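You operate a simulated robot arm through the tools that you are given. There is no shell and no other tool.

The job below is to be done with a simulated robot arm. You get a single attempt, and the scene is never put back.

Task
Flush the red nozzle till the tube runs clear, then put it back.
Fine: stand it in the flush pocket, open the valve, pump, and shut the valve before lifting it out. Set down upright: what you pick out.

The check looks at the end state, three seconds after you hand in, the way a careful person would. Anything else that was tipped, shoved, dropped, spilled or broken makes it a failure.

Robot
A 7-joint arm with a fingered hand, fixed in place. Base frame: the origin is at the foot of the arm, x ahead of it, y to its left, z up; the work surface is at about z = 0.85. Readings come in m, degrees, newtons and seconds.
With the tool pointing down near the work surface it reaches from about 0.2 to 0.8 m from the base axis. Its first joint turns from -166.0 to 166.0 degrees. Payload 4.9 kg.
The tool frame sits at the grasp point between the pads (the TCP): z along the fingers, y along the line on which they close. The tips reach 0.032 m beyond it. The gripper opens to 0.192 m. The gripper's body begins 0.089 m behind the TCP. The gripper is a hand of 3 fingers: y runs from the thumb to the fingers, the wrist lies at [0, 0, -0.267] in the tool frame, and closing takes about 1.5 s.
Orientation is told as [roll, pitch, yaw] about the base's x, y, z axes, in that order, counted from this pose: with the fingers straight down and closing along the base's y, the tool's x points along the base's -x, its y along +y and its z along -z.

Tools
- The arm moves only by the tool step_arm. Its argument "motion" is text: rows parted by semicolons, each of 7 numbers parted by spaces: the shift along the base's x, y, z in mm, then the turn, a rotation vector about the base's x, y, z in degrees, then the gripper command, from -1 (fully open) to 1 (shut), values between in proportion. In form: dx dy dz wx wy wz gripper; .... A call has 1 to 20 rows; each row shifts and turns the commanded pose from where the row before left it. A row lasts 0.2 s, in which the tool goes at most 0.05 m and 8.6 degrees; a call with a longer step from one row to the next is refused whole, and so is a gripper value outside its range. A pose out of reach is approached as far as the arm can. The call stops where the force on the tool passes 40 N (or 10 N more than at its start, if that is more) or the arm is blocked; 0.2 s more then pass. The fingers move at their own pace (about 0.153 m/s each) and stop on an object; they squeeze with about 32 N. The grip force told is the motor's: it shows also when the fingers shut on nothing. Time passes only in rows, and 0.2 s behind the last, so rows that do not move let the fingers close. The reply holds the time, the measured pose of the TCP, the force on the tool along the base axes, the opening and the grip force, in the units named above and with some noise, with the torque about the TCP (base axes, N m) and any sound that the robot's microphone picked up.
- Cameras (640 x 400 px; columns grow to the right, rows downward): "scene" is fixed at [0.3996, 0.6499, 1.6194]; the picture's right is [-0.85, 0.52, 0.00], its down [0.47, 0.77, -0.42] and it looks along [-0.22, -0.36, -0.91] (base axes); focal length 309 px, centre (320, 200). "wrist" rides on the gripper at [0.08, -0.046, -0.113] in the tool frame; the picture's right is [0.50, 0.87, 0.00], its down [-0.67, 0.39, -0.63] and it looks along [-0.55, 0.32, 0.78] (tool axes); focal length 226 px, centre (320, 200). There is no depth. A picture from a camera that has moved, and an enlarged one, comes with that camera's place and axes in the base frame and with its lens.
- camera(camera): a new picture of that camera. It takes no simulated time.
- set_grasp(shape): the hand has 3 fingers and takes this shape, open, in about a second: jaw (thumb against the fingers, like two jaws); tri (thumb and two fingers); tip (a fingertip pinch); poke (one finger out to press); point (the index stretched); flat (the hand flat); cup (the hand cupped); fist (a fist). The gripper value then closes the fingers along that shape, each until it touches; the sizes above hold for jaw. It gives what a move gives, with no picture.
- inspect(camera, box): a new picture of the part [left, top, right, bottom] of that camera's present view, enlarged. It takes no simulated time.
- sign_off(): hands the job in; it is judged then, once.

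Nothing tells you positions but the pictures and the camera data. Unless the task says otherwise, let go and move clear before handing in.

The tools are called after ">>>" as name(argument=value, ...) on one line, values as JSON. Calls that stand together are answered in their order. step_arm: Moves the arm, as the interface text tells. Its arguments: {"type":"object","properties":{"motion":{"type":"string"}},"required":["motion"]} The other tools are called the same way: set_grasp (shape) gives the hand a shape; camera (camera) takes a picture; inspect (camera, box) takes an enlarged picture of a part of a camera's view; sign_off () hands the job in.

At the start:

```text
t: 0.0
tcp_pos: [0.2617, 0.4228, 1.2543]
ee_rot: [-0.1, 0.0, 0.0]
wrist_force: [0.6, 0.1, 0.0]
ft_torque: [0.01, 0.03, 0.01]
width: 0.1921
finger_force: 0.0
shape: jaw
```

scene: 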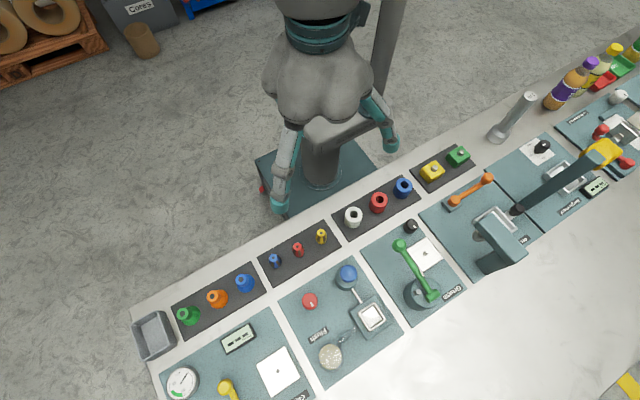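
wrist: 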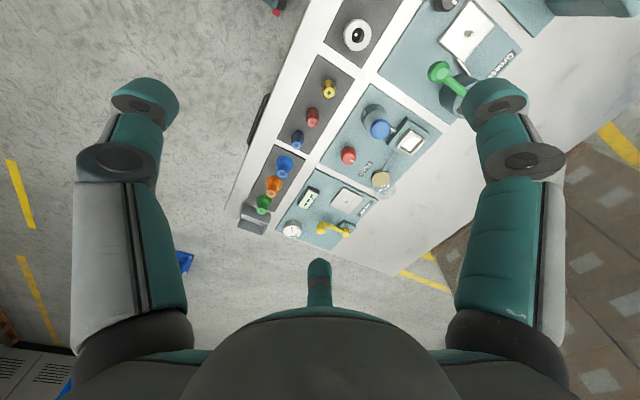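

I see a bench with several stations, including racks of coloured nozzles and a station with a blue bulb and a red knob that could be the flush station. I'll take enlarged views before moving.

>>> inspect(camera="scene", box=[260, 240, 420, 390])

>>> inspect(camera="scene", box=[130, 230, 310, 400])

>>> inspect(camera="scene", box=[340, 130, 500, 310])

>>> inspect(camera="scene", box=[470, 30, 640, 280])

```text
2.67 times, centred on (340, 315) of scene
camera zoom: at [0.3996, 0.6499, 1.6194], right [-0.85, 0.52, 0.0], down [0.47, 0.77, -0.42], along [-0.22, -0.36, -0.91], focal length 824 px, centre (267, -107)
```

zoom: 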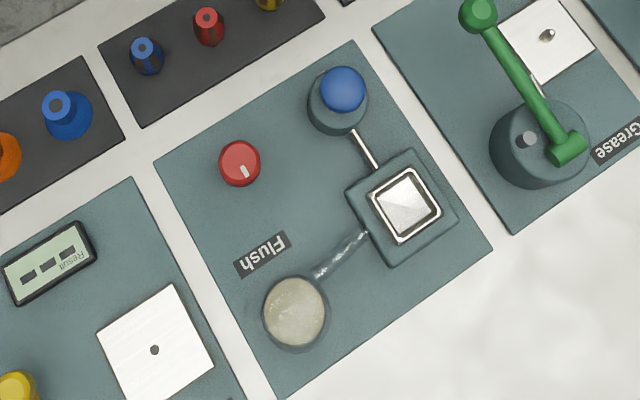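

```text
2.35 times, centred on (220, 315) of scene
camera zoom: at [0.3996, 0.6499, 1.6194], right [-0.85, 0.52, 0.0], down [0.47, 0.77, -0.42], along [-0.22, -0.36, -0.91], focal length 728 px, centre (555, -71)
```

zoom: 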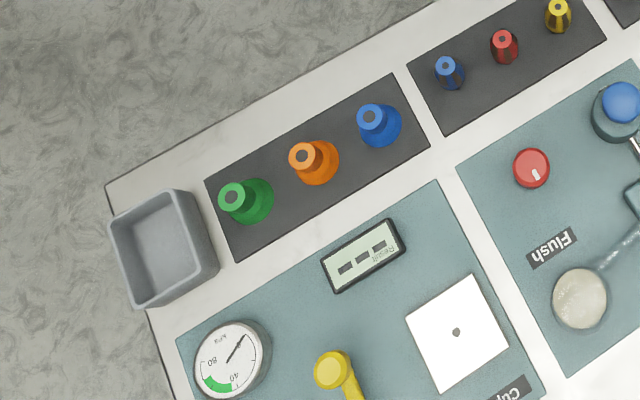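

```text
2.22 times, centred on (420, 220) of scene
camera zoom: at [0.3996, 0.6499, 1.6194], right [-0.85, 0.52, 0.0], down [0.47, 0.77, -0.42], along [-0.22, -0.36, -0.91], focal length 687 px, centre (98, 156)
```

zoom: 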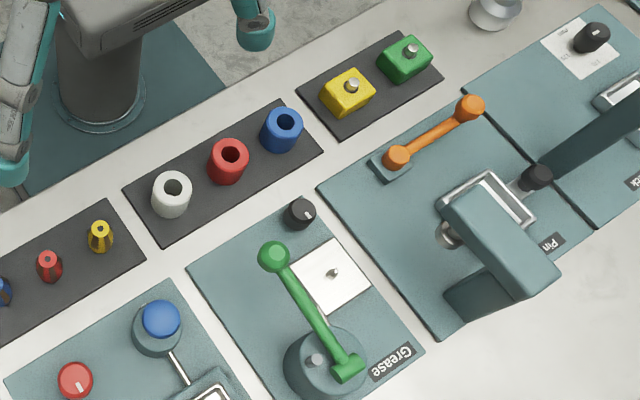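

```text
1.60 times, centred on (555, 155) of scene
camera zoom: at [0.3996, 0.6499, 1.6194], right [-0.85, 0.52, 0.0], down [0.47, 0.77, -0.42], along [-0.22, -0.36, -0.91], focal length 495 px, centre (-56, 272)
```

zoom: 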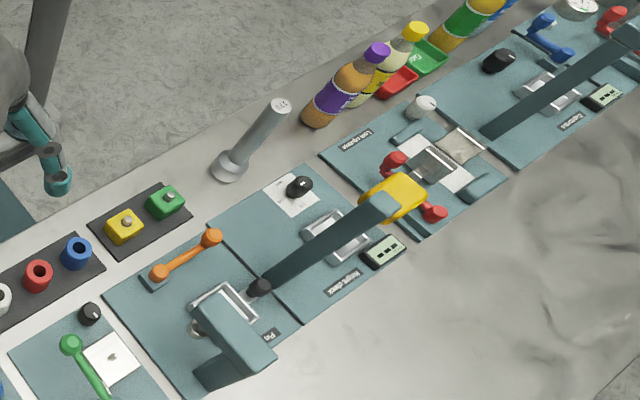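

The nozzle rack is at about x 0.28–0.40, y 0.45, with the red one in the middle. The flush board is next to it with the red knob, blue pump dome, metal pocket and beaker, and I'll zoom in on each for finer detail.

>>> inspect(camera="scene", box=[260, 220, 340, 270])

>>> inspect(camera="scene", box=[290, 255, 410, 330])

>>> inspect(camera="scene", box=[300, 310, 400, 380])

>>> inspect(camera="wrist", box=[280, 60, 460, 210])

```text
8.00 times, centred on (300, 245) of scene
camera zoom: at [0.3996, 0.6499, 1.6194], right [-0.85, 0.52, 0.0], down [0.47, 0.77, -0.42], along [-0.22, -0.36, -0.91], focal length 2474 px, centre (480, -160)
```

zoom: 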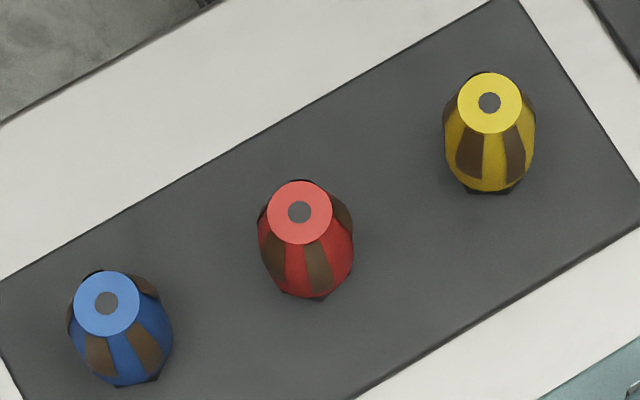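

```text
5.33 times, centred on (350, 292) of scene
camera zoom: at [0.3996, 0.6499, 1.6194], right [-0.85, 0.52, 0.0], down [0.47, 0.77, -0.42], along [-0.22, -0.36, -0.91], focal length 1649 px, centre (160, -293)
```

zoom: 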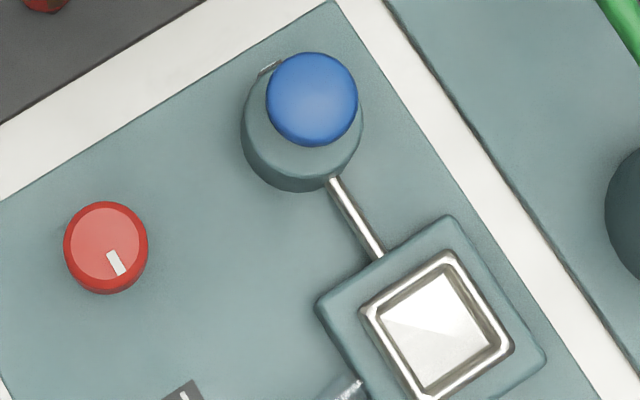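

```text
5.71 times, centred on (350, 345) of scene
camera zoom: at [0.3996, 0.6499, 1.6194], right [-0.85, 0.52, 0.0], down [0.47, 0.77, -0.42], along [-0.22, -0.36, -0.91], focal length 1767 px, centre (149, -629)
```

zoom: 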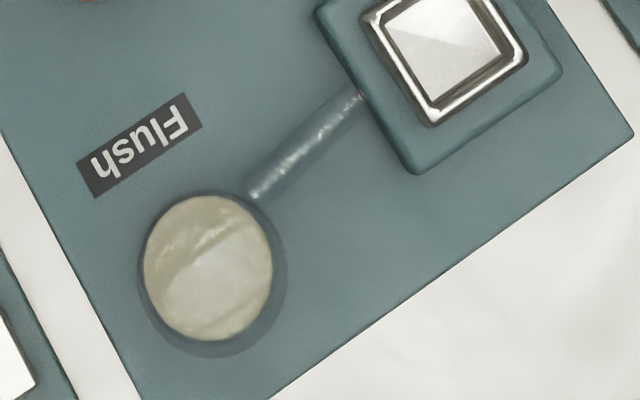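

```text
2.67 times, centred on (370, 135) of wrist
camera zoom: at [0.1836, 0.3758, 1.3666], right [-0.5, 0.87, 0.0], down [0.67, 0.39, 0.63], along [0.55, 0.32, -0.78], focal length 603 px, centre (187, 373)
```

zoom: 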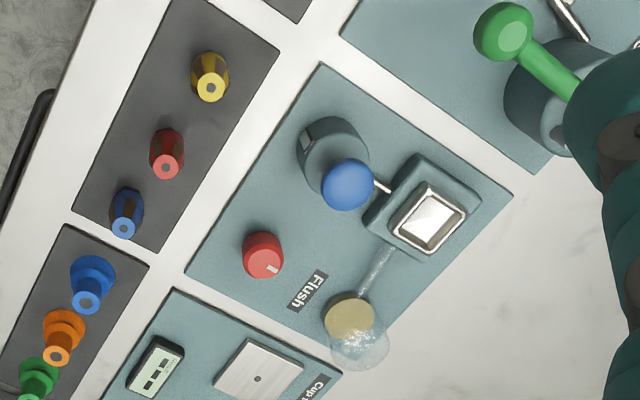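

The red nozzle's top centre comes out at about (0.337, 0.447, 0.92), the knob at (0.374, 0.564, 0.90), the blue pump dome at (0.2745, 0.5635, 0.94) and the pocket at (0.272, 0.664, 0.89). Before going near anything, I'll half-close the hand in free air to see how the fingers move.

>>> step_arm(motion="0 0 0 0 0 0 0.4; 0 0 0 0 0 0 0.4; 0 0 0 0 0 0 0.4; 0 0 0 0 0 0 0.4; 0 0 0 0 0 0 0.4")

>>> camera(camera="wrist")

>>> inspect(camera="scene", box=[220, 0, 440, 240])

```text
t: 1.2
tcp_pos: [0.264, 0.4227, 1.2541]
ee_rot: [0.0, 0.1, 0.0]
wrist_force: [-0.3, -0.1, -0.3]
ft_torque: [-0.01, -0.01, -0.02]
width: 0.0581
finger_force: 0.0
shape: jaw
```

```text
taken
camera wrist: at [0.1836, 0.3758, 1.3666], right [-0.5, 0.87, 0.0], down [0.67, 0.39, 0.63], along [0.55, 0.32, -0.78], focal length 226 px, centre (320, 200)
```

wrist: 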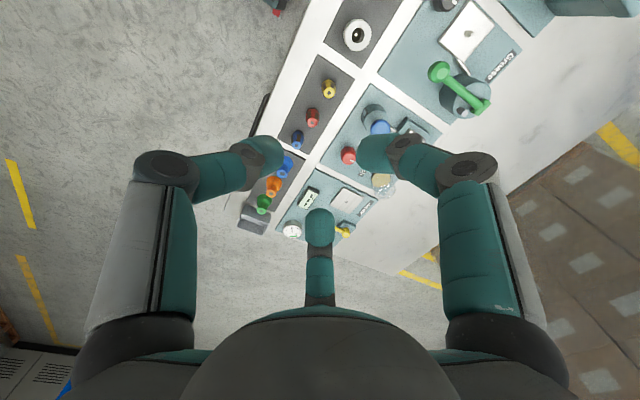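

```text
1.67 times, centred on (330, 120) of scene
camera zoom: at [0.3996, 0.6499, 1.6194], right [-0.85, 0.52, 0.0], down [0.47, 0.77, -0.42], along [-0.22, -0.36, -0.91], focal length 515 px, centre (303, 333)
```

zoom: 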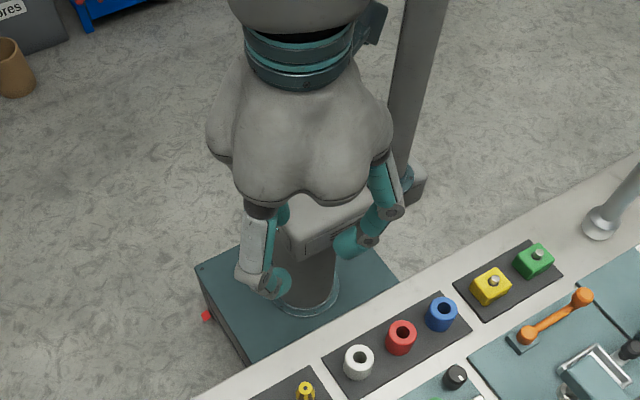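

The three fingers close toward the centre with the knuckles bulging out. I'll try the "tip" and "tri" shapes in free air to see which leaves more room around a small nozzle.

>>> set_grasp(shape="tip")

>>> camera(camera="wrist")

>>> inspect(camera="scene", box=[220, 0, 440, 240])

```text
t: 2.1
tcp_pos: [0.2641, 0.4217, 1.2539]
ee_rot: [0.0, -0.1, -0.1]
wrist_force: [-0.7, -0.1, -0.9]
ft_torque: [0.0, 0.0, 0.01]
width: 0.1922
finger_force: 0.1
shape: tip
```

```text
taken
camera wrist: at [0.1836, 0.3758, 1.3666], right [-0.5, 0.87, 0.0], down [0.67, 0.39, 0.63], along [0.55, 0.32, -0.78], focal length 226 px, centre (320, 200)
```

wrist: 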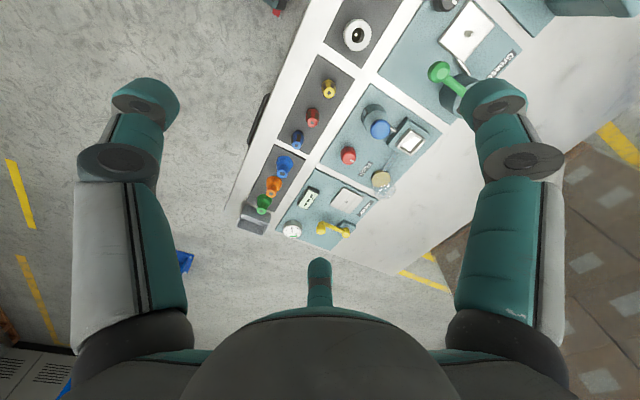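

```text
1.67 times, centred on (330, 120) of scene
camera zoom: at [0.3996, 0.6499, 1.6194], right [-0.85, 0.52, 0.0], down [0.47, 0.77, -0.42], along [-0.22, -0.36, -0.91], focal length 515 px, centre (303, 333)
```

zoom: 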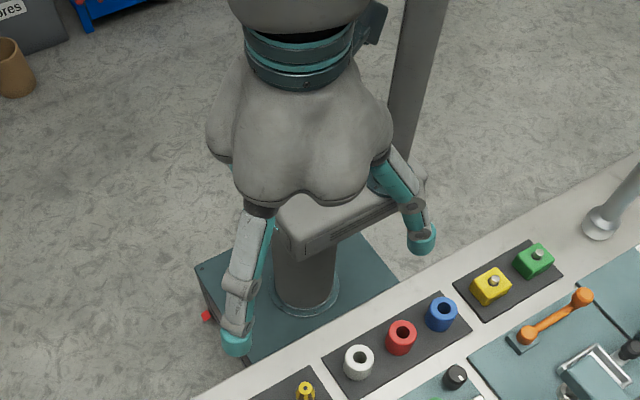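

Opened, "tip" looks the same as "jaw". I'll close it partway to see how it differs.

>>> step_arm(motion="0 0 0 0 0 0 0.6; 0 0 0 0 0 0 0.6; 0 0 0 0 0 0 0.6; 0 0 0 0 0 0 0.6; 0 0 0 0 0 0 0.6; 0 0 0 0 0 0 0.6")

>>> camera(camera="wrist")

>>> inspect(camera="scene", box=[220, 0, 440, 240])

```text
t: 3.5
tcp_pos: [0.263, 0.4221, 1.2558]
ee_rot: [0.0, 0.0, 0.0]
wrist_force: [-0.3, 0.5, -0.3]
ft_torque: [0.02, 0.02, -0.02]
width: 0.039
finger_force: 0.1
shape: tip
```

```text
taken
camera wrist: at [0.1836, 0.3758, 1.3666], right [-0.5, 0.87, 0.0], down [0.67, 0.39, 0.63], along [0.55, 0.32, -0.78], focal length 226 px, centre (320, 200)
```

wrist: 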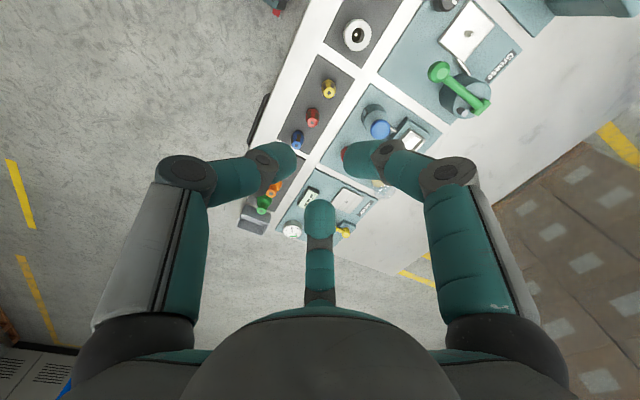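

```text
1.67 times, centred on (330, 120) of scene
camera zoom: at [0.3996, 0.6499, 1.6194], right [-0.85, 0.52, 0.0], down [0.47, 0.77, -0.42], along [-0.22, -0.36, -0.91], focal length 515 px, centre (303, 333)
```

zoom: 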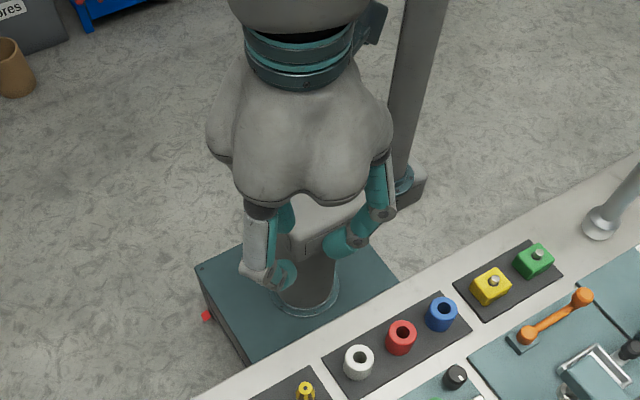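

All the shapes close the same way, so "jaw" is fine, and the three fingers sit at 30°, 150° and 270°, which straddles the neighbouring nozzles. I'll move above the red nozzle with a narrow opening and check alignment with the wrist camera.

>>> set_grasp(shape="jaw")

>>> step_arm(motion="18 6 -20 0 0 0 0.45; 18 6 -40 0 0 0 0.45; 18 6 -40 0 0 0 0.45; 20 7 -40 0 0 0 0.45; 0 0 -35 0 0 0 0.45; 0 0 -20 0 0 0 0.45; 0 0 0 0 0 0 0.45")

>>> camera(camera="wrist")

>>> camera(camera="scene")

```text
t: 4.4
tcp_pos: [0.2634, 0.4236, 1.2552]
ee_rot: [0.0, 0.0, 0.0]
wrist_force: [0.9, -0.8, 0.9]
ft_torque: [-0.01, 0.02, -0.03]
width: 0.1917
finger_force: 0.1
shape: jaw
```

```text
t: 6.0
tcp_pos: [0.3385, 0.4478, 1.0599]
ee_rot: [-0.1, 0.0, 0.0]
wrist_force: [-0.8, 0.0, 1.0]
ft_torque: [0.01, -0.02, -0.01]
width: 0.0531
finger_force: 0.0
shape: jaw
```

```text
taken
camera wrist: at [0.2576, 0.4002, 1.1714], right [-0.5, 0.87, 0.0], down [0.67, 0.39, 0.63], along [0.55, 0.32, -0.78], focal length 226 px, centre (320, 200)
```

wrist: 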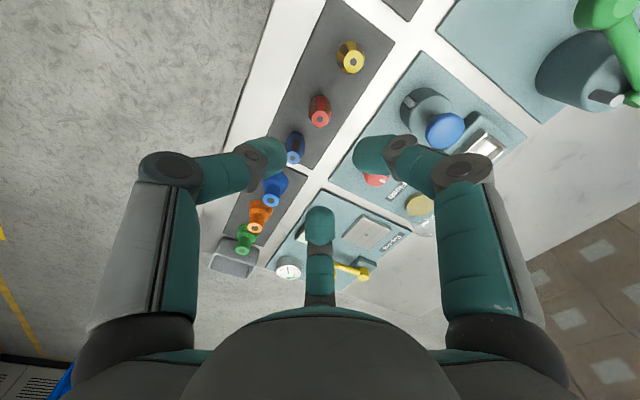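

```text
taken
```

scene: 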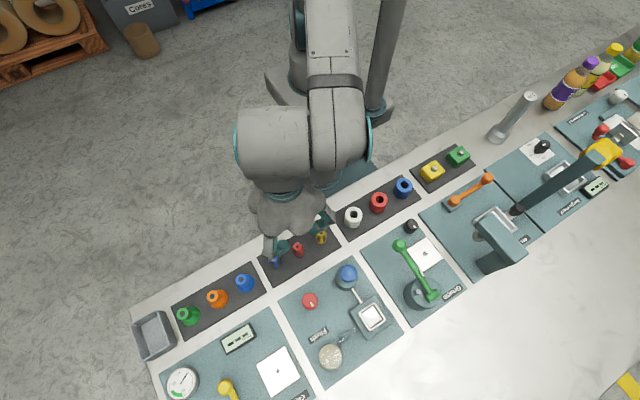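

>>> inspect(camera="wrist", box=[270, 30, 390, 180])

>>> inspect(camera="wrist", box=[360, 60, 540, 240])

>>> inspect(camera="scene", box=[230, 180, 370, 290])

```text
2.67 times, centred on (330, 105) of wrist
camera zoom: at [0.2576, 0.4002, 1.1714], right [-0.5, 0.87, 0.0], down [0.67, 0.39, 0.63], along [0.55, 0.32, -0.78], focal length 603 px, centre (293, 453)
```

zoom: 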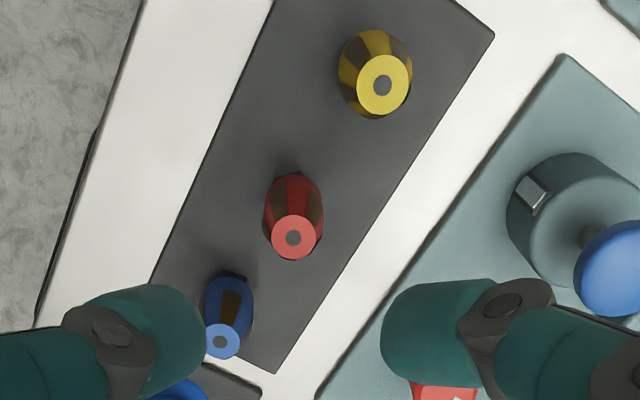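

```text
2.22 times, centred on (450, 150) of wrist
camera zoom: at [0.2576, 0.4002, 1.1714], right [-0.5, 0.87, 0.0], down [0.67, 0.39, 0.63], along [0.55, 0.32, -0.78], focal length 502 px, centre (31, 311)
```

zoom: 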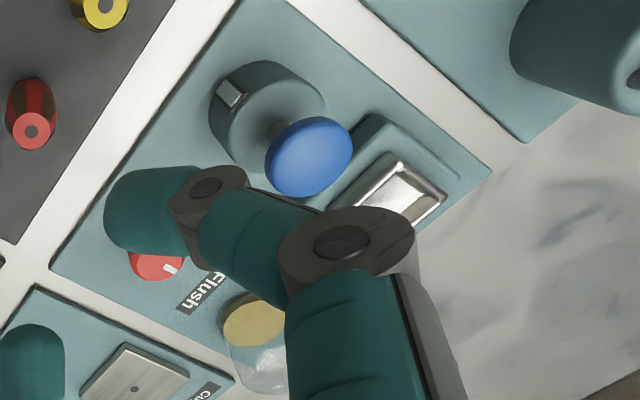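

```text
3.64 times, centred on (300, 235) of scene
camera zoom: at [0.3996, 0.6499, 1.6194], right [-0.85, 0.52, 0.0], down [0.47, 0.77, -0.42], along [-0.22, -0.36, -0.91], focal length 1124 px, centre (393, 73)
```

zoom: 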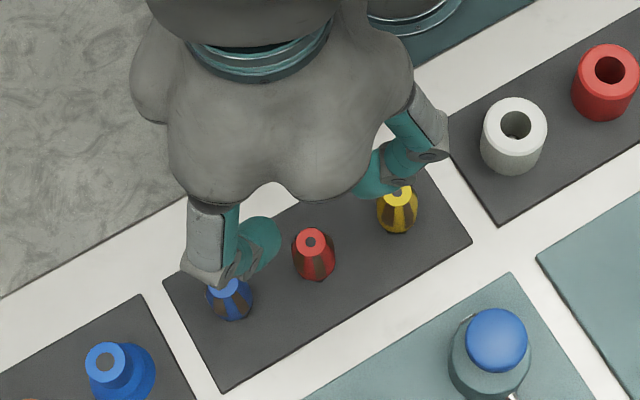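

The red nozzle lines up with the tool axis to about 1 mm (top ≈ (0.337, 0.446, 0.92)). I'll go down until the fingertips are just above its top and look again.

>>> step_arm(motion="0 0 -30 0 0 0 0.45; 0 0 -30 0 0 0 0.45; 0 0 -25 0 0 0 0.45; 0 0 -13 0 0 0 0.45; 0 0 0 0 0 0 0.45")

>>> camera(camera="wrist")

>>> inspect(camera="scene", box=[230, 190, 370, 290])

```text
t: 7.2
tcp_pos: [0.3378, 0.4487, 0.9596]
ee_rot: [-0.1, -0.1, 0.0]
wrist_force: [0.4, 0.2, 0.3]
ft_torque: [0.01, -0.01, 0.01]
width: 0.0532
finger_force: 0.1
shape: jaw
```

```text
taken
camera wrist: at [0.2568, 0.4008, 1.0715], right [-0.5, 0.87, 0.0], down [0.67, 0.39, 0.63], along [0.55, 0.32, -0.78], focal length 226 px, centre (320, 200)
```

wrist: 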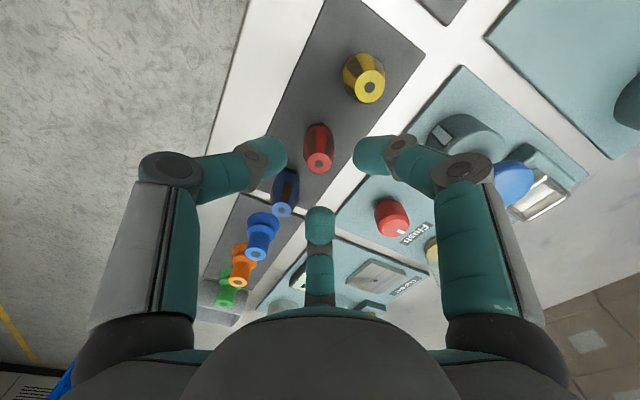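

```text
4.00 times, centred on (300, 240) of scene
camera zoom: at [0.3996, 0.6499, 1.6194], right [-0.85, 0.52, 0.0], down [0.47, 0.77, -0.42], along [-0.22, -0.36, -0.91], focal length 1237 px, centre (400, 40)
```

zoom: 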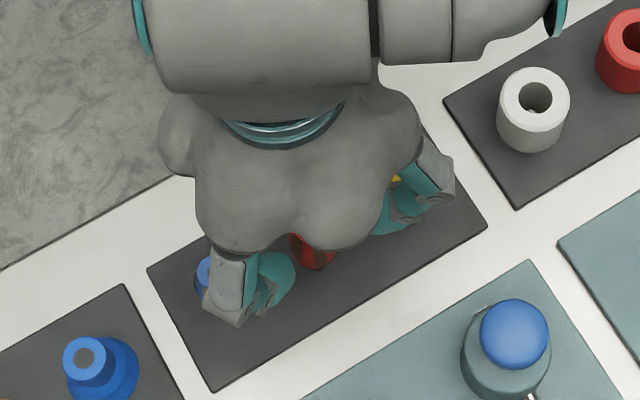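

The nozzle is centred on the tool axis and its top is at about z 0.910. The grip height depends on the pocket's depth, so I'll go up and look at the pocket before gripping.

>>> step_arm(motion="0 0 40 0 0 0 0.45; 0 0 40 0 0 0 0.45; 0 0 30 0 0 0 0.45; -16 45 10 0 0 0 0.45; -16 45 0 0 0 0 0.45; -16 45 0 0 0 0 0.45; -17 45 0 0 0 0 0.45; 0 37 0 0 0 0 0.45; 0 0 0 0 0 0 0.45")

>>> camera(camera="wrist")

>>> inspect(camera="wrist", box=[260, 60, 400, 180])

```text
t: 9.2
tcp_pos: [0.2739, 0.6652, 1.0816]
ee_rot: [-0.1, 0.1, 0.0]
wrist_force: [0.0, 0.2, -0.3]
ft_torque: [0.0, -0.01, 0.03]
width: 0.0532
finger_force: 0.1
shape: jaw
```

```text
taken
camera wrist: at [0.1939, 0.6184, 1.1938], right [-0.5, 0.87, 0.0], down [0.67, 0.39, 0.63], along [0.55, 0.32, -0.78], focal length 226 px, centre (320, 200)
```

wrist: 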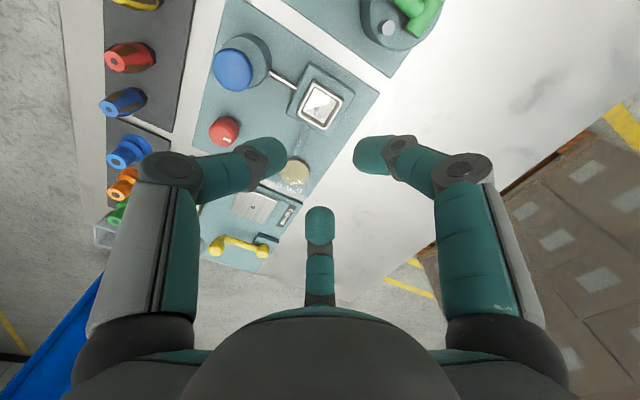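

```text
3.33 times, centred on (330, 120) of wrist
camera zoom: at [0.1939, 0.6184, 1.1938], right [-0.5, 0.87, 0.0], down [0.67, 0.39, 0.63], along [0.55, 0.32, -0.78], focal length 754 px, centre (287, 467)
```

zoom: 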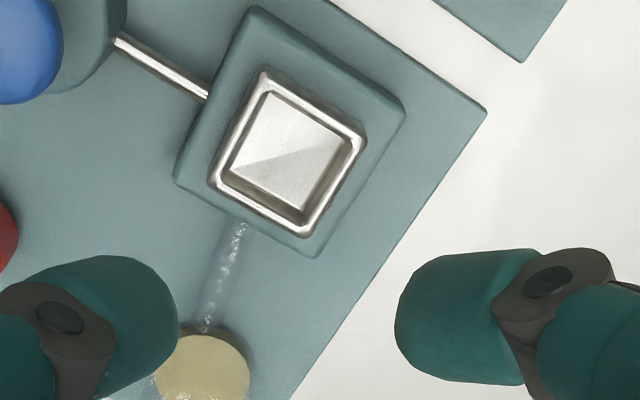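

The pocket opening is about 39 mm square, centred near (0.273, 0.664) with its rim at about z 0.89. I'll zoom in to judge its depth.

>>> inspect(camera="wrist", box=[295, 75, 350, 135])

>>> inspect(camera="wrist", box=[200, 30, 320, 190])

```text
6.67 times, centred on (322, 105) of wrist
camera zoom: at [0.1939, 0.6184, 1.1938], right [-0.5, 0.87, 0.0], down [0.67, 0.39, 0.63], along [0.55, 0.32, -0.78], focal length 1507 px, centre (303, 833)
```

zoom: 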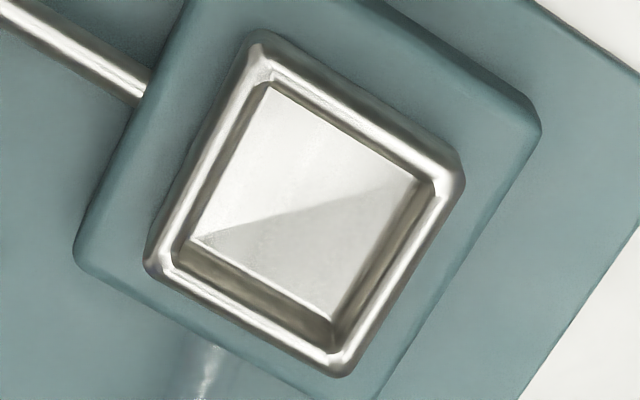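

```text
2.50 times, centred on (260, 110) of wrist
camera zoom: at [0.1939, 0.6184, 1.1938], right [-0.5, 0.87, 0.0], down [0.67, 0.39, 0.63], along [0.55, 0.32, -0.78], focal length 565 px, centre (470, 425)
```

zoom: 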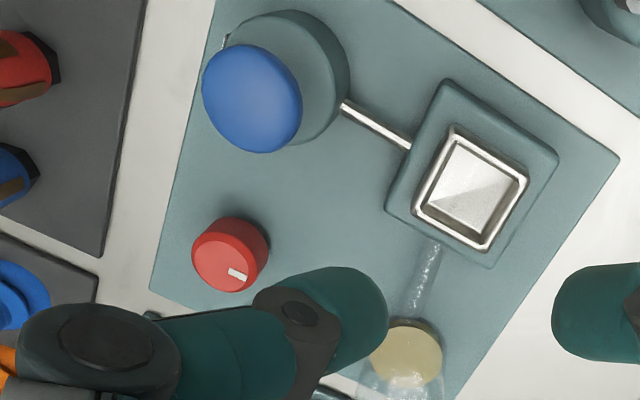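

The pocket is only about 19 mm deep (floor ≈ 0.872), so gripping the upper 20 mm or so of the nozzle keeps the fingertips above the rim. I'll go back above the red nozzle and lower to grip height.

>>> step_arm(motion="0 -38 0 0 0 0 0.45; 16 -45 0 0 0 0 0.45; 16 -45 0 0 0 0 0.45; 16 -45 0 0 0 0 0.45; 15 -45 0 0 0 0 0.45; 0 0 -40 0 0 0 0.45; 0 0 -40 0 0 0 0.45; 0 0 -40 0 0 0 0.45; 0 0 0 0 0 0 0.45")

>>> camera(camera="wrist")

>>> inspect(camera="wrist", box=[240, 90, 400, 240])

```text
t: 11.2
tcp_pos: [0.3341, 0.4472, 0.9615]
ee_rot: [0.0, 0.0, -0.1]
wrist_force: [0.7, -0.6, 0.3]
ft_torque: [0.03, 0.04, -0.04]
width: 0.0533
finger_force: 0.1
shape: jaw
```

```text
taken
camera wrist: at [0.2536, 0.4002, 1.0748], right [-0.5, 0.87, 0.0], down [0.67, 0.39, 0.63], along [0.55, 0.32, -0.78], focal length 226 px, centre (320, 200)
```

wrist: 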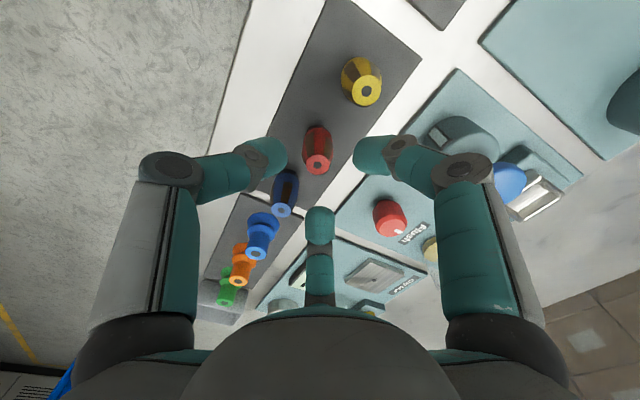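

```text
2.67 times, centred on (320, 165) of wrist
camera zoom: at [0.2536, 0.4002, 1.0748], right [-0.5, 0.87, 0.0], down [0.67, 0.39, 0.63], along [0.55, 0.32, -0.78], focal length 603 px, centre (320, 293)
```

zoom: 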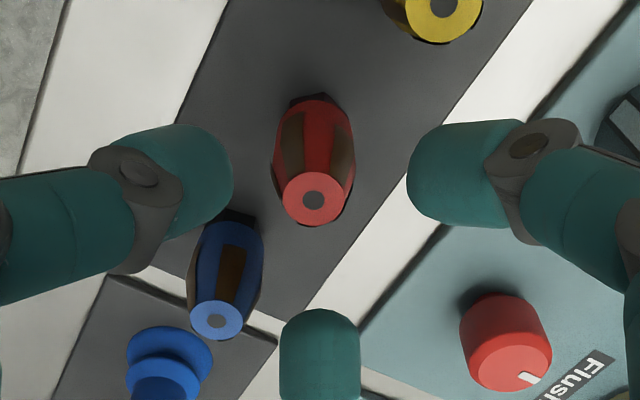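

The nozzle now sits about 4 mm off in +x. I'll correct for that and check again before going down.

>>> step_arm(motion="4 0.5 0 0 0 0 0.45; 0 0 0 0 0 0 0.45; 0 0 0 0 0 0 0.45")

>>> inspect(camera="wrist", box=[240, 90, 400, 240])

>>> inspect(camera="scene", box=[250, 210, 350, 280])

```text
t: 12.0
tcp_pos: [0.3381, 0.4474, 0.9624]
ee_rot: [0.0, 0.0, 0.0]
wrist_force: [1.1, 0.1, -0.4]
ft_torque: [0.01, 0.01, -0.01]
width: 0.0531
finger_force: 0.1
shape: jaw
```

```text
2.67 times, centred on (320, 165) of wrist
camera zoom: at [0.2579, 0.4017, 1.0748], right [-0.5, 0.87, 0.0], down [0.67, 0.39, 0.63], along [0.55, 0.32, -0.78], focal length 603 px, centre (320, 293)
```

zoom: 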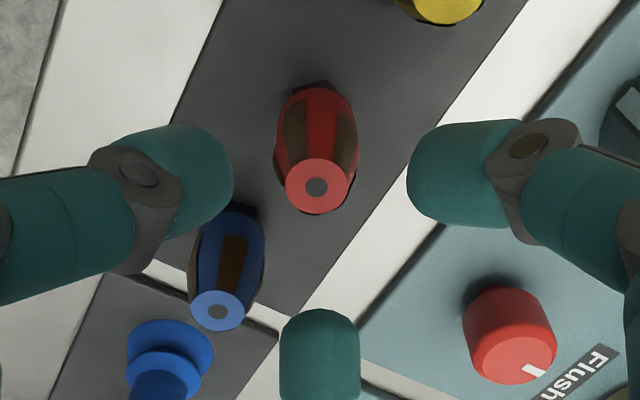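

```text
5.71 times, centred on (300, 245) of scene
camera zoom: at [0.3996, 0.6499, 1.6194], right [-0.85, 0.52, 0.0], down [0.47, 0.77, -0.42], along [-0.22, -0.36, -0.91], focal length 1767 px, centre (434, -57)
```

zoom: 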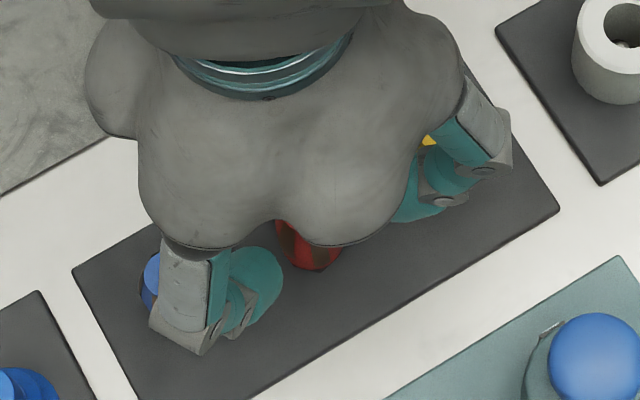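

It's aligned now. I'll lower 43 mm to grip height and look at the clearances before closing.

>>> step_arm(motion="0.5 -0.7 -15 0 0 0 0.45; 0 0 -14 0 0 0 0.45; 0 0 -14 0 0 0 0.45; 0 0 0 0 0 0 0.45")

>>> inspect(camera="wrist", box=[220, 100, 420, 260])

>>> inspect(camera="scene", box=[250, 210, 350, 280])

```text
t: 13.0
tcp_pos: [0.3401, 0.4466, 0.9187]
ee_rot: [0.0, -0.1, 0.0]
wrist_force: [-0.5, 0.2, 0.3]
ft_torque: [-0.01, 0.0, -0.04]
width: 0.0531
finger_force: 0.0
shape: jaw
```

```text
2.50 times, centred on (320, 180) of wrist
camera zoom: at [0.2602, 0.3997, 1.0308], right [-0.5, 0.87, 0.0], down [0.67, 0.39, 0.63], along [0.55, 0.32, -0.78], focal length 565 px, centre (320, 250)
```

zoom: 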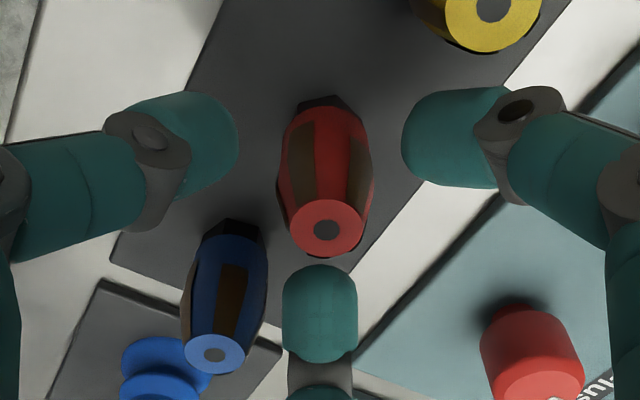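

```text
5.71 times, centred on (300, 245) of scene
camera zoom: at [0.3996, 0.6499, 1.6194], right [-0.85, 0.52, 0.0], down [0.47, 0.77, -0.42], along [-0.22, -0.36, -0.91], focal length 1767 px, centre (434, -57)
```

zoom: 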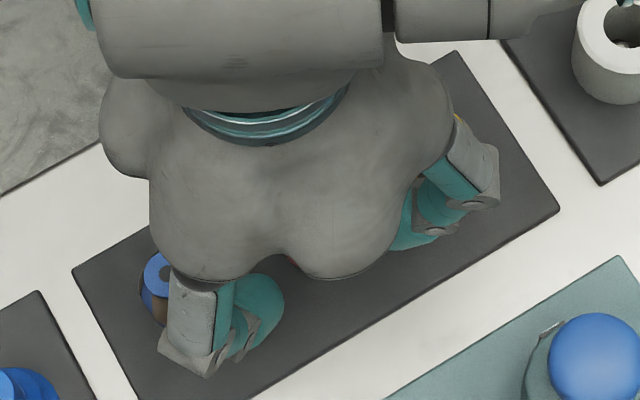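

Clearances look fine and the nozzle is within about 1.5 mm of centre. I'll make a small correction and close on it.

>>> step_arm(motion="-0.8 1.4 0 0 0 0 0.45; 0 0 0 0 0 0 0.55; 0 0 0 0 0 0 0.65; 0 0 0 0 0 0 0.75; 0 0 0 0 0 0 0.9; 0 0 0 0 0 0 1; 0 0 0 0 0 0 1; 0 0 0 0 0 0 1")

>>> inspect(camera="wrist", box=[220, 100, 420, 260])

```text
t: 14.8
tcp_pos: [0.3405, 0.4477, 0.9181]
ee_rot: [-0.1, -0.1, 0.0]
wrist_force: [-0.1, -0.5, 0.7]
ft_torque: [0.01, 0.0, -0.01]
width: 0.0217
finger_force: 32.2
shape: jaw
```

```text
2.50 times, centred on (320, 180) of wrist
camera zoom: at [0.2593, 0.4013, 1.0303], right [-0.5, 0.87, 0.0], down [0.67, 0.39, 0.63], along [0.55, 0.32, -0.78], focal length 565 px, centre (320, 250)
```

zoom: 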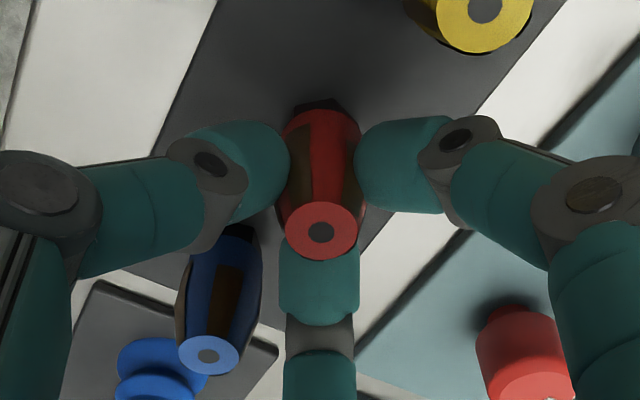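

The nozzle is gripped (width 0.0217, 32 N) with the TCP at about (0.3398, 0.4474, 0.918), and I'll keep that pose for putting it back. I'll lift straight up slowly and check.

>>> step_arm(motion="0 0 5 0 0 0 1; 0 0 10 0 0 0 1; 0 0 20 0 0 0 1; 0 0 30 0 0 0 1; 0 0 30 0 0 0 1; 0 0 30 0 0 0 1; 0 0 0 0 0 0 1")

>>> camera(camera="wrist")

>>> inspect(camera="scene", box=[250, 190, 350, 280])

```text
t: 16.4
tcp_pos: [0.3403, 0.4468, 1.0429]
ee_rot: [0.0, 0.0, 0.0]
wrist_force: [-1.6, 0.4, -0.8]
ft_torque: [0.02, 0.01, 0.0]
width: 0.0217
finger_force: 32.2
shape: jaw
```

```text
taken
camera wrist: at [0.2599, 0.4005, 1.1554], right [-0.5, 0.87, 0.0], down [0.67, 0.39, 0.63], along [0.55, 0.32, -0.78], focal length 226 px, centre (320, 200)
```

wrist: 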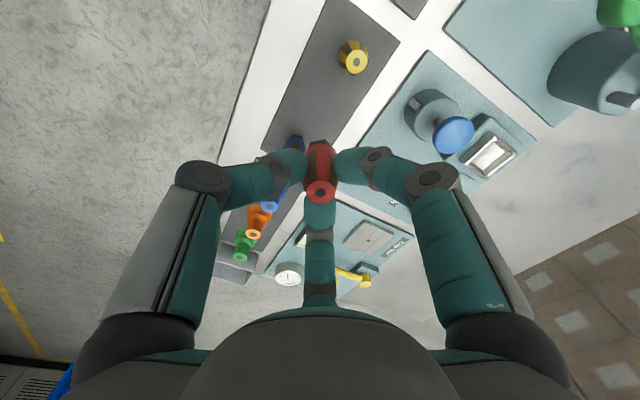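

```text
4.44 times, centred on (300, 235) of scene
camera zoom: at [0.3996, 0.6499, 1.6194], right [-0.85, 0.52, 0.0], down [0.47, 0.77, -0.42], along [-0.22, -0.36, -0.91], focal length 1374 px, centre (409, 44)
```

zoom: 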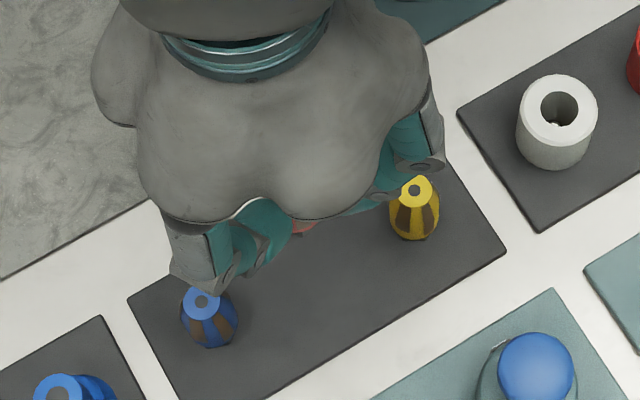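

It's lifted cleanly and upright, and the neighbouring nozzles haven't moved. I'll carry it over to the pocket, staying well above the pump dome.

>>> step_arm(motion="0 30 20 0 0 0 1; 0 45 0 0 0 0 1; -16 45 0 0 0 0 1; -16 45 0 0 0 0 1; -16 42 0 0 0 0 1; -18 10 0 0 0 0 1; 0 0 0 0 0 0 1; 0 0 0 0 0 0 1")

>>> camera(camera="wrist")

>>> inspect(camera="wrist", box=[260, 60, 380, 220])

>>> inspect(camera="scene", box=[310, 240, 430, 350])

```text
t: 18.2
tcp_pos: [0.2736, 0.6649, 1.0629]
ee_rot: [0.0, 0.0, 0.0]
wrist_force: [-0.5, 0.2, -0.7]
ft_torque: [0.02, 0.01, -0.02]
width: 0.0216
finger_force: 32.0
shape: jaw
```

```text
taken
camera wrist: at [0.1933, 0.6184, 1.1746], right [-0.5, 0.87, 0.0], down [0.67, 0.39, 0.63], along [0.55, 0.32, -0.78], focal length 226 px, centre (320, 200)
```

wrist: 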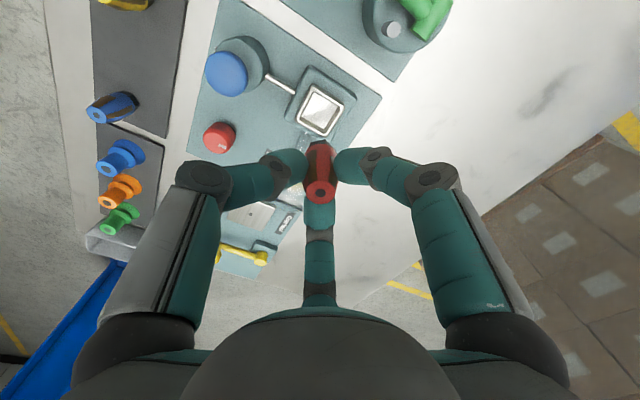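

```text
2.50 times, centred on (320, 140) of wrist
camera zoom: at [0.1933, 0.6184, 1.1746], right [-0.5, 0.87, 0.0], down [0.67, 0.39, 0.63], along [0.55, 0.32, -0.78], focal length 565 px, centre (320, 350)
```

zoom: 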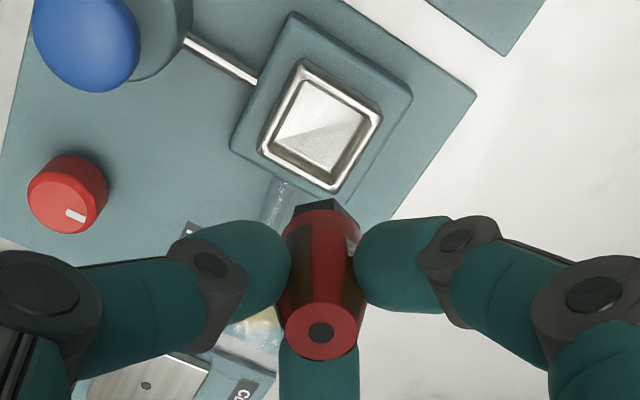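

```text
3.64 times, centred on (370, 295) of scene
camera zoom: at [0.3996, 0.6499, 1.6194], right [-0.85, 0.52, 0.0], down [0.47, 0.77, -0.42], along [-0.22, -0.36, -0.91], focal length 1124 px, centre (138, -146)
```

zoom: 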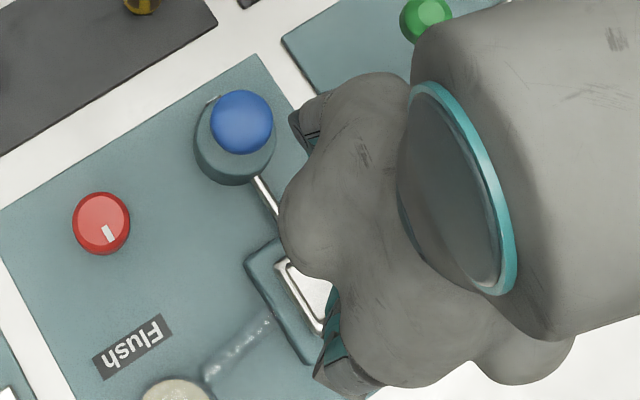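

The pocket rim centre is on the tool axis to within 1–2 mm. I'll lower to just above the pocket and re-check before entering.

>>> step_arm(motion="0 0 -25 0 0 0 1; 0 0 -25 0 0 0 1; 0 0 -20 0 0 0 1; 0 0 -10 0 0 0 1; 0 0 0 0 0 0 1; 0 0 0 0 0 0 1")

>>> inspect(camera="wrist", box=[260, 90, 380, 220])

>>> inspect(camera="scene", box=[310, 270, 430, 350])

```text
t: 19.6
tcp_pos: [0.2739, 0.6639, 0.9843]
ee_rot: [0.0, 0.0, -0.1]
wrist_force: [1.0, 0.7, -0.8]
ft_torque: [0.01, -0.01, 0.04]
width: 0.0221
finger_force: 32.1
shape: jaw
```

```text
3.08 times, centred on (320, 155) of wrist
camera zoom: at [0.1939, 0.618, 1.0957], right [-0.5, 0.87, 0.0], down [0.67, 0.39, 0.63], along [0.55, 0.32, -0.78], focal length 696 px, centre (320, 338)
```

zoom: 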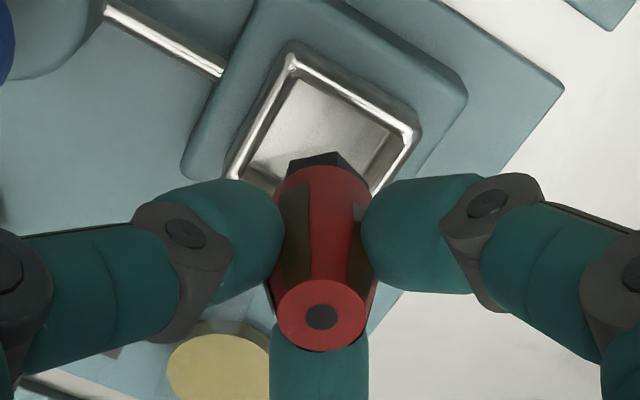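

```text
5.00 times, centred on (370, 310) of scene
camera zoom: at [0.3996, 0.6499, 1.6194], right [-0.85, 0.52, 0.0], down [0.47, 0.77, -0.42], along [-0.22, -0.36, -0.91], focal length 1546 px, centre (70, -350)
```

zoom: 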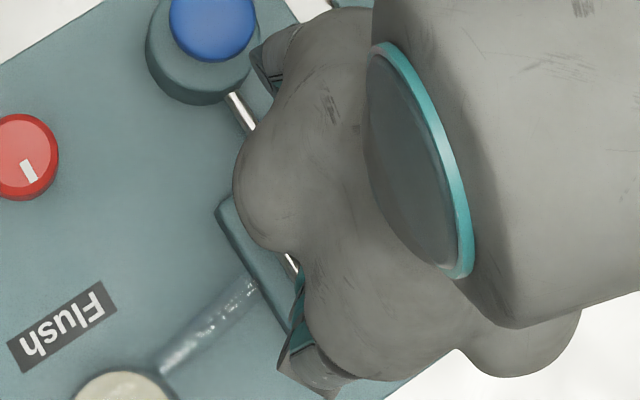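

Still centred to within 1–2 mm, and by my figures the thumb knuckle clears the pump dome. I'll lower until the nozzle's base is at rim level and look once more.

>>> step_arm(motion="0 1 -12 0 0 0 1; 0 0 -10 0 0 0 1; 0 0 -8 0 0 0 1; 0 0 0 0 0 0 1; 0 0 0 0 0 0 1")

>>> camera(camera="wrist")

>>> inspect(camera="wrist", box=[260, 90, 380, 220])

>>> camera(camera="scene")

```text
t: 20.8
tcp_pos: [0.2738, 0.6663, 0.9539]
ee_rot: [0.0, 0.1, 0.0]
wrist_force: [0.1, 0.1, -1.0]
ft_torque: [0.02, 0.01, 0.01]
width: 0.0215
finger_force: 32.2
shape: jaw
```

```text
taken
camera wrist: at [0.1936, 0.6194, 1.065], right [-0.5, 0.87, 0.0], down [0.67, 0.39, 0.63], along [0.55, 0.32, -0.78], focal length 226 px, centre (320, 200)
```

wrist: 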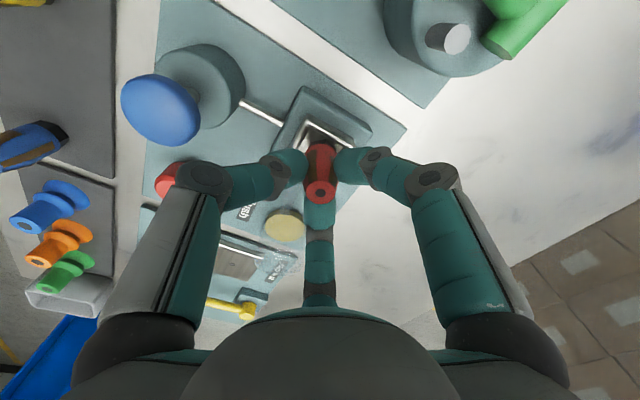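

```text
3.08 times, centred on (320, 155) of wrist
camera zoom: at [0.1936, 0.6194, 1.065], right [-0.5, 0.87, 0.0], down [0.67, 0.39, 0.63], along [0.55, 0.32, -0.78], focal length 696 px, centre (320, 338)
```

zoom: 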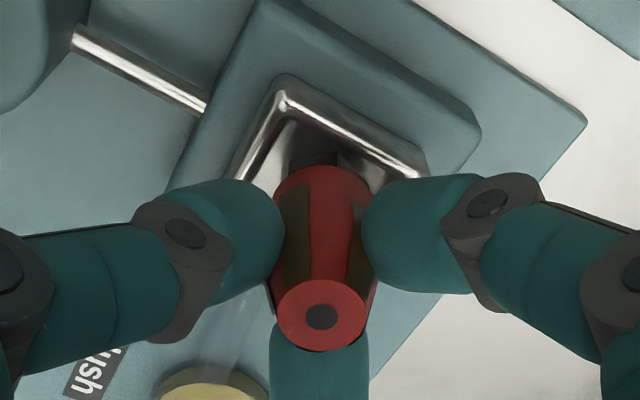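

```text
taken
```

scene: 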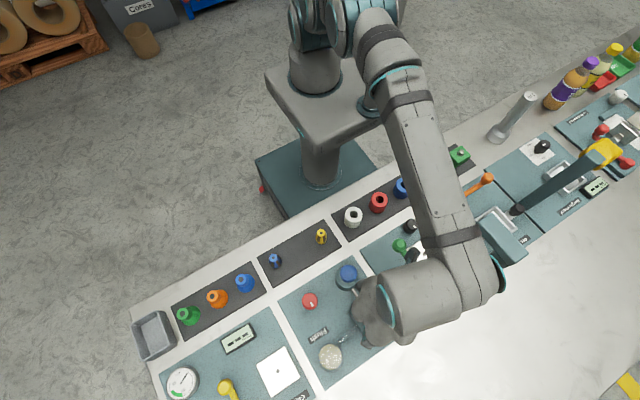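

The base is entering within the rim, perhaps 1–2 mm toward −x, so I'll nudge +x and go down in small steps while watching the force.

>>> step_arm(motion="1.5 -0.5 -5 0 0 0 1; 0 0 -5 0 0 0 1; 0 0 -3 0 0 0 1; 0 0 -2 0 0 0 1; 0 0 0 0 0 0 1")

>>> inspect(camera="wrist", box=[260, 90, 380, 220])

```text
t: 22.1
tcp_pos: [0.275, 0.6689, 0.9458]
ee_rot: [0.7, -0.3, 0.0]
wrist_force: [0.4, 1.4, 6.3]
ft_torque: [-0.06, -0.02, -0.02]
width: 0.0227
finger_force: 32.1
shape: jaw
stopped in row 5: the force on the tool passed its limit at 41 N (the readings are from after the stop); the commanded pose is now the measured one
```

```text
3.08 times, centred on (320, 155) of wrist
camera zoom: at [0.1952, 0.6201, 1.0564], right [-0.5, 0.87, 0.01], down [0.67, 0.38, 0.64], along [0.55, 0.33, -0.77], focal length 696 px, centre (320, 338)
```

zoom: 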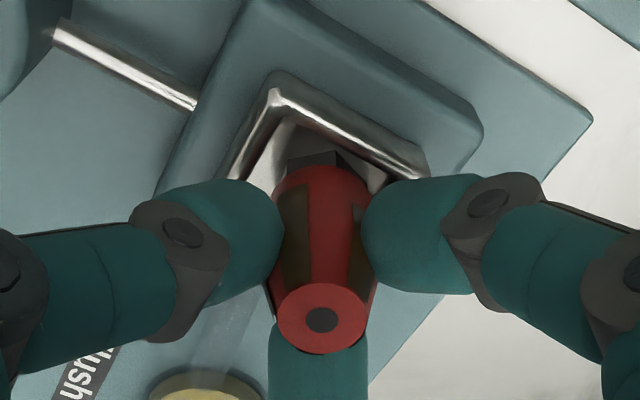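

The force limit tripped at TCP z ≈ 0.944. From the picture the nozzle's base looks to be near the floor, since the nozzle is longer than I assumed, but I'll zoom in to tell floor from rim.

>>> inspect(camera="wrist", box=[295, 100, 350, 150])

>>> inspect(camera="scene", box=[330, 290, 400, 350])

```text
8.00 times, centred on (322, 125) of wrist
camera zoom: at [0.1952, 0.6201, 1.0564], right [-0.5, 0.87, 0.01], down [0.67, 0.38, 0.64], along [0.55, 0.33, -0.77], focal length 1808 px, centre (300, 800)
```

zoom: 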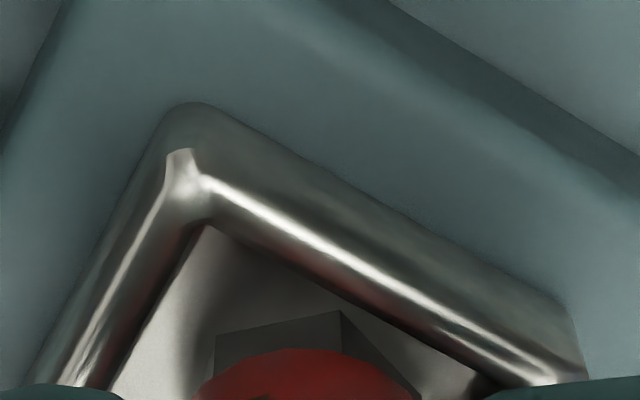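

```text
6.67 times, centred on (365, 320) of scene
camera zoom: at [0.3996, 0.6499, 1.6194], right [-0.85, 0.52, 0.0], down [0.47, 0.77, -0.42], along [-0.22, -0.36, -0.91], focal length 2061 px, centre (20, -600)
```

zoom: 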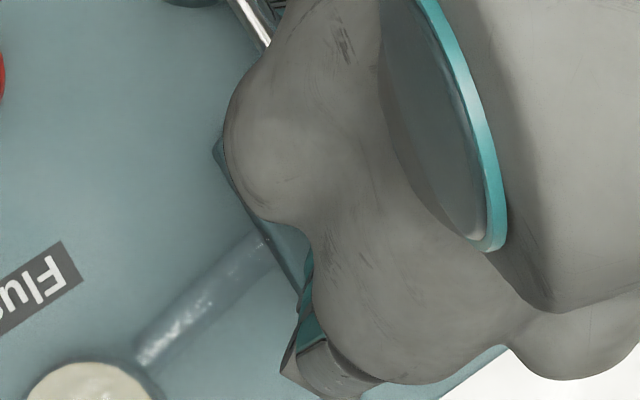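

The hex base is clearly inside the rim walls with its shadow touching the floor, so the nozzle has bottomed out and the arm just flexed. I'll take off the tilt and the extra load, recentre by 2 mm and read the force.

>>> step_arm(motion="0 0 3 -0.7 0.3 0 1; -0.5 -2.5 0 0 0 0 1; 0 0 0 0 0 0 1; 0 0 0 0 0 0 1")

>>> inspect(camera="wrist", box=[270, 95, 370, 205])

```text
t: 23.1
tcp_pos: [0.2756, 0.6643, 0.9464]
ee_rot: [-0.4, 0.1, 0.0]
wrist_force: [0.1, 0.3, -0.9]
ft_torque: [-0.03, 0.02, 0.0]
width: 0.0228
finger_force: 31.6
shape: jaw
```

```text
3.64 times, centred on (320, 150) of wrist
camera zoom: at [0.1949, 0.6182, 1.0584], right [-0.5, 0.87, 0.0], down [0.67, 0.39, 0.63], along [0.55, 0.31, -0.78], focal length 822 px, centre (320, 382)
```

zoom: 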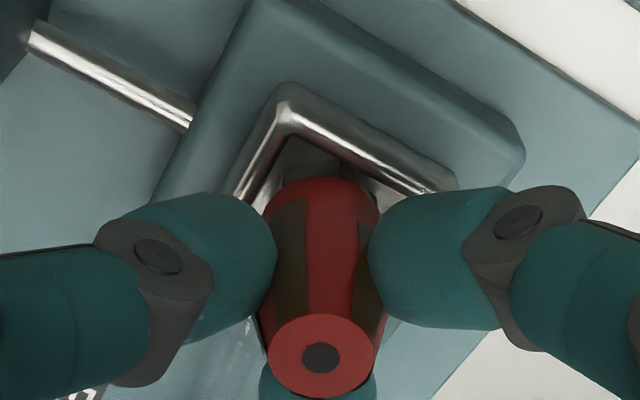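

The load is off and the nozzle is well inside the pocket. I'll level the hand and lower 1 mm at a time until I feel light contact.

>>> step_arm(motion="0 0 0 0.4 0 0 1; 0 0 -1 0 0 0 1; 0 0 0 0 0 0 1")

```text
t: 23.9
tcp_pos: [0.2754, 0.6651, 0.9455]
ee_rot: [0.2, 0.2, 0.0]
wrist_force: [-0.1, -0.8, 0.2]
ft_torque: [0.0, -0.01, 0.02]
width: 0.0227
finger_force: 32.2
shape: jaw
```

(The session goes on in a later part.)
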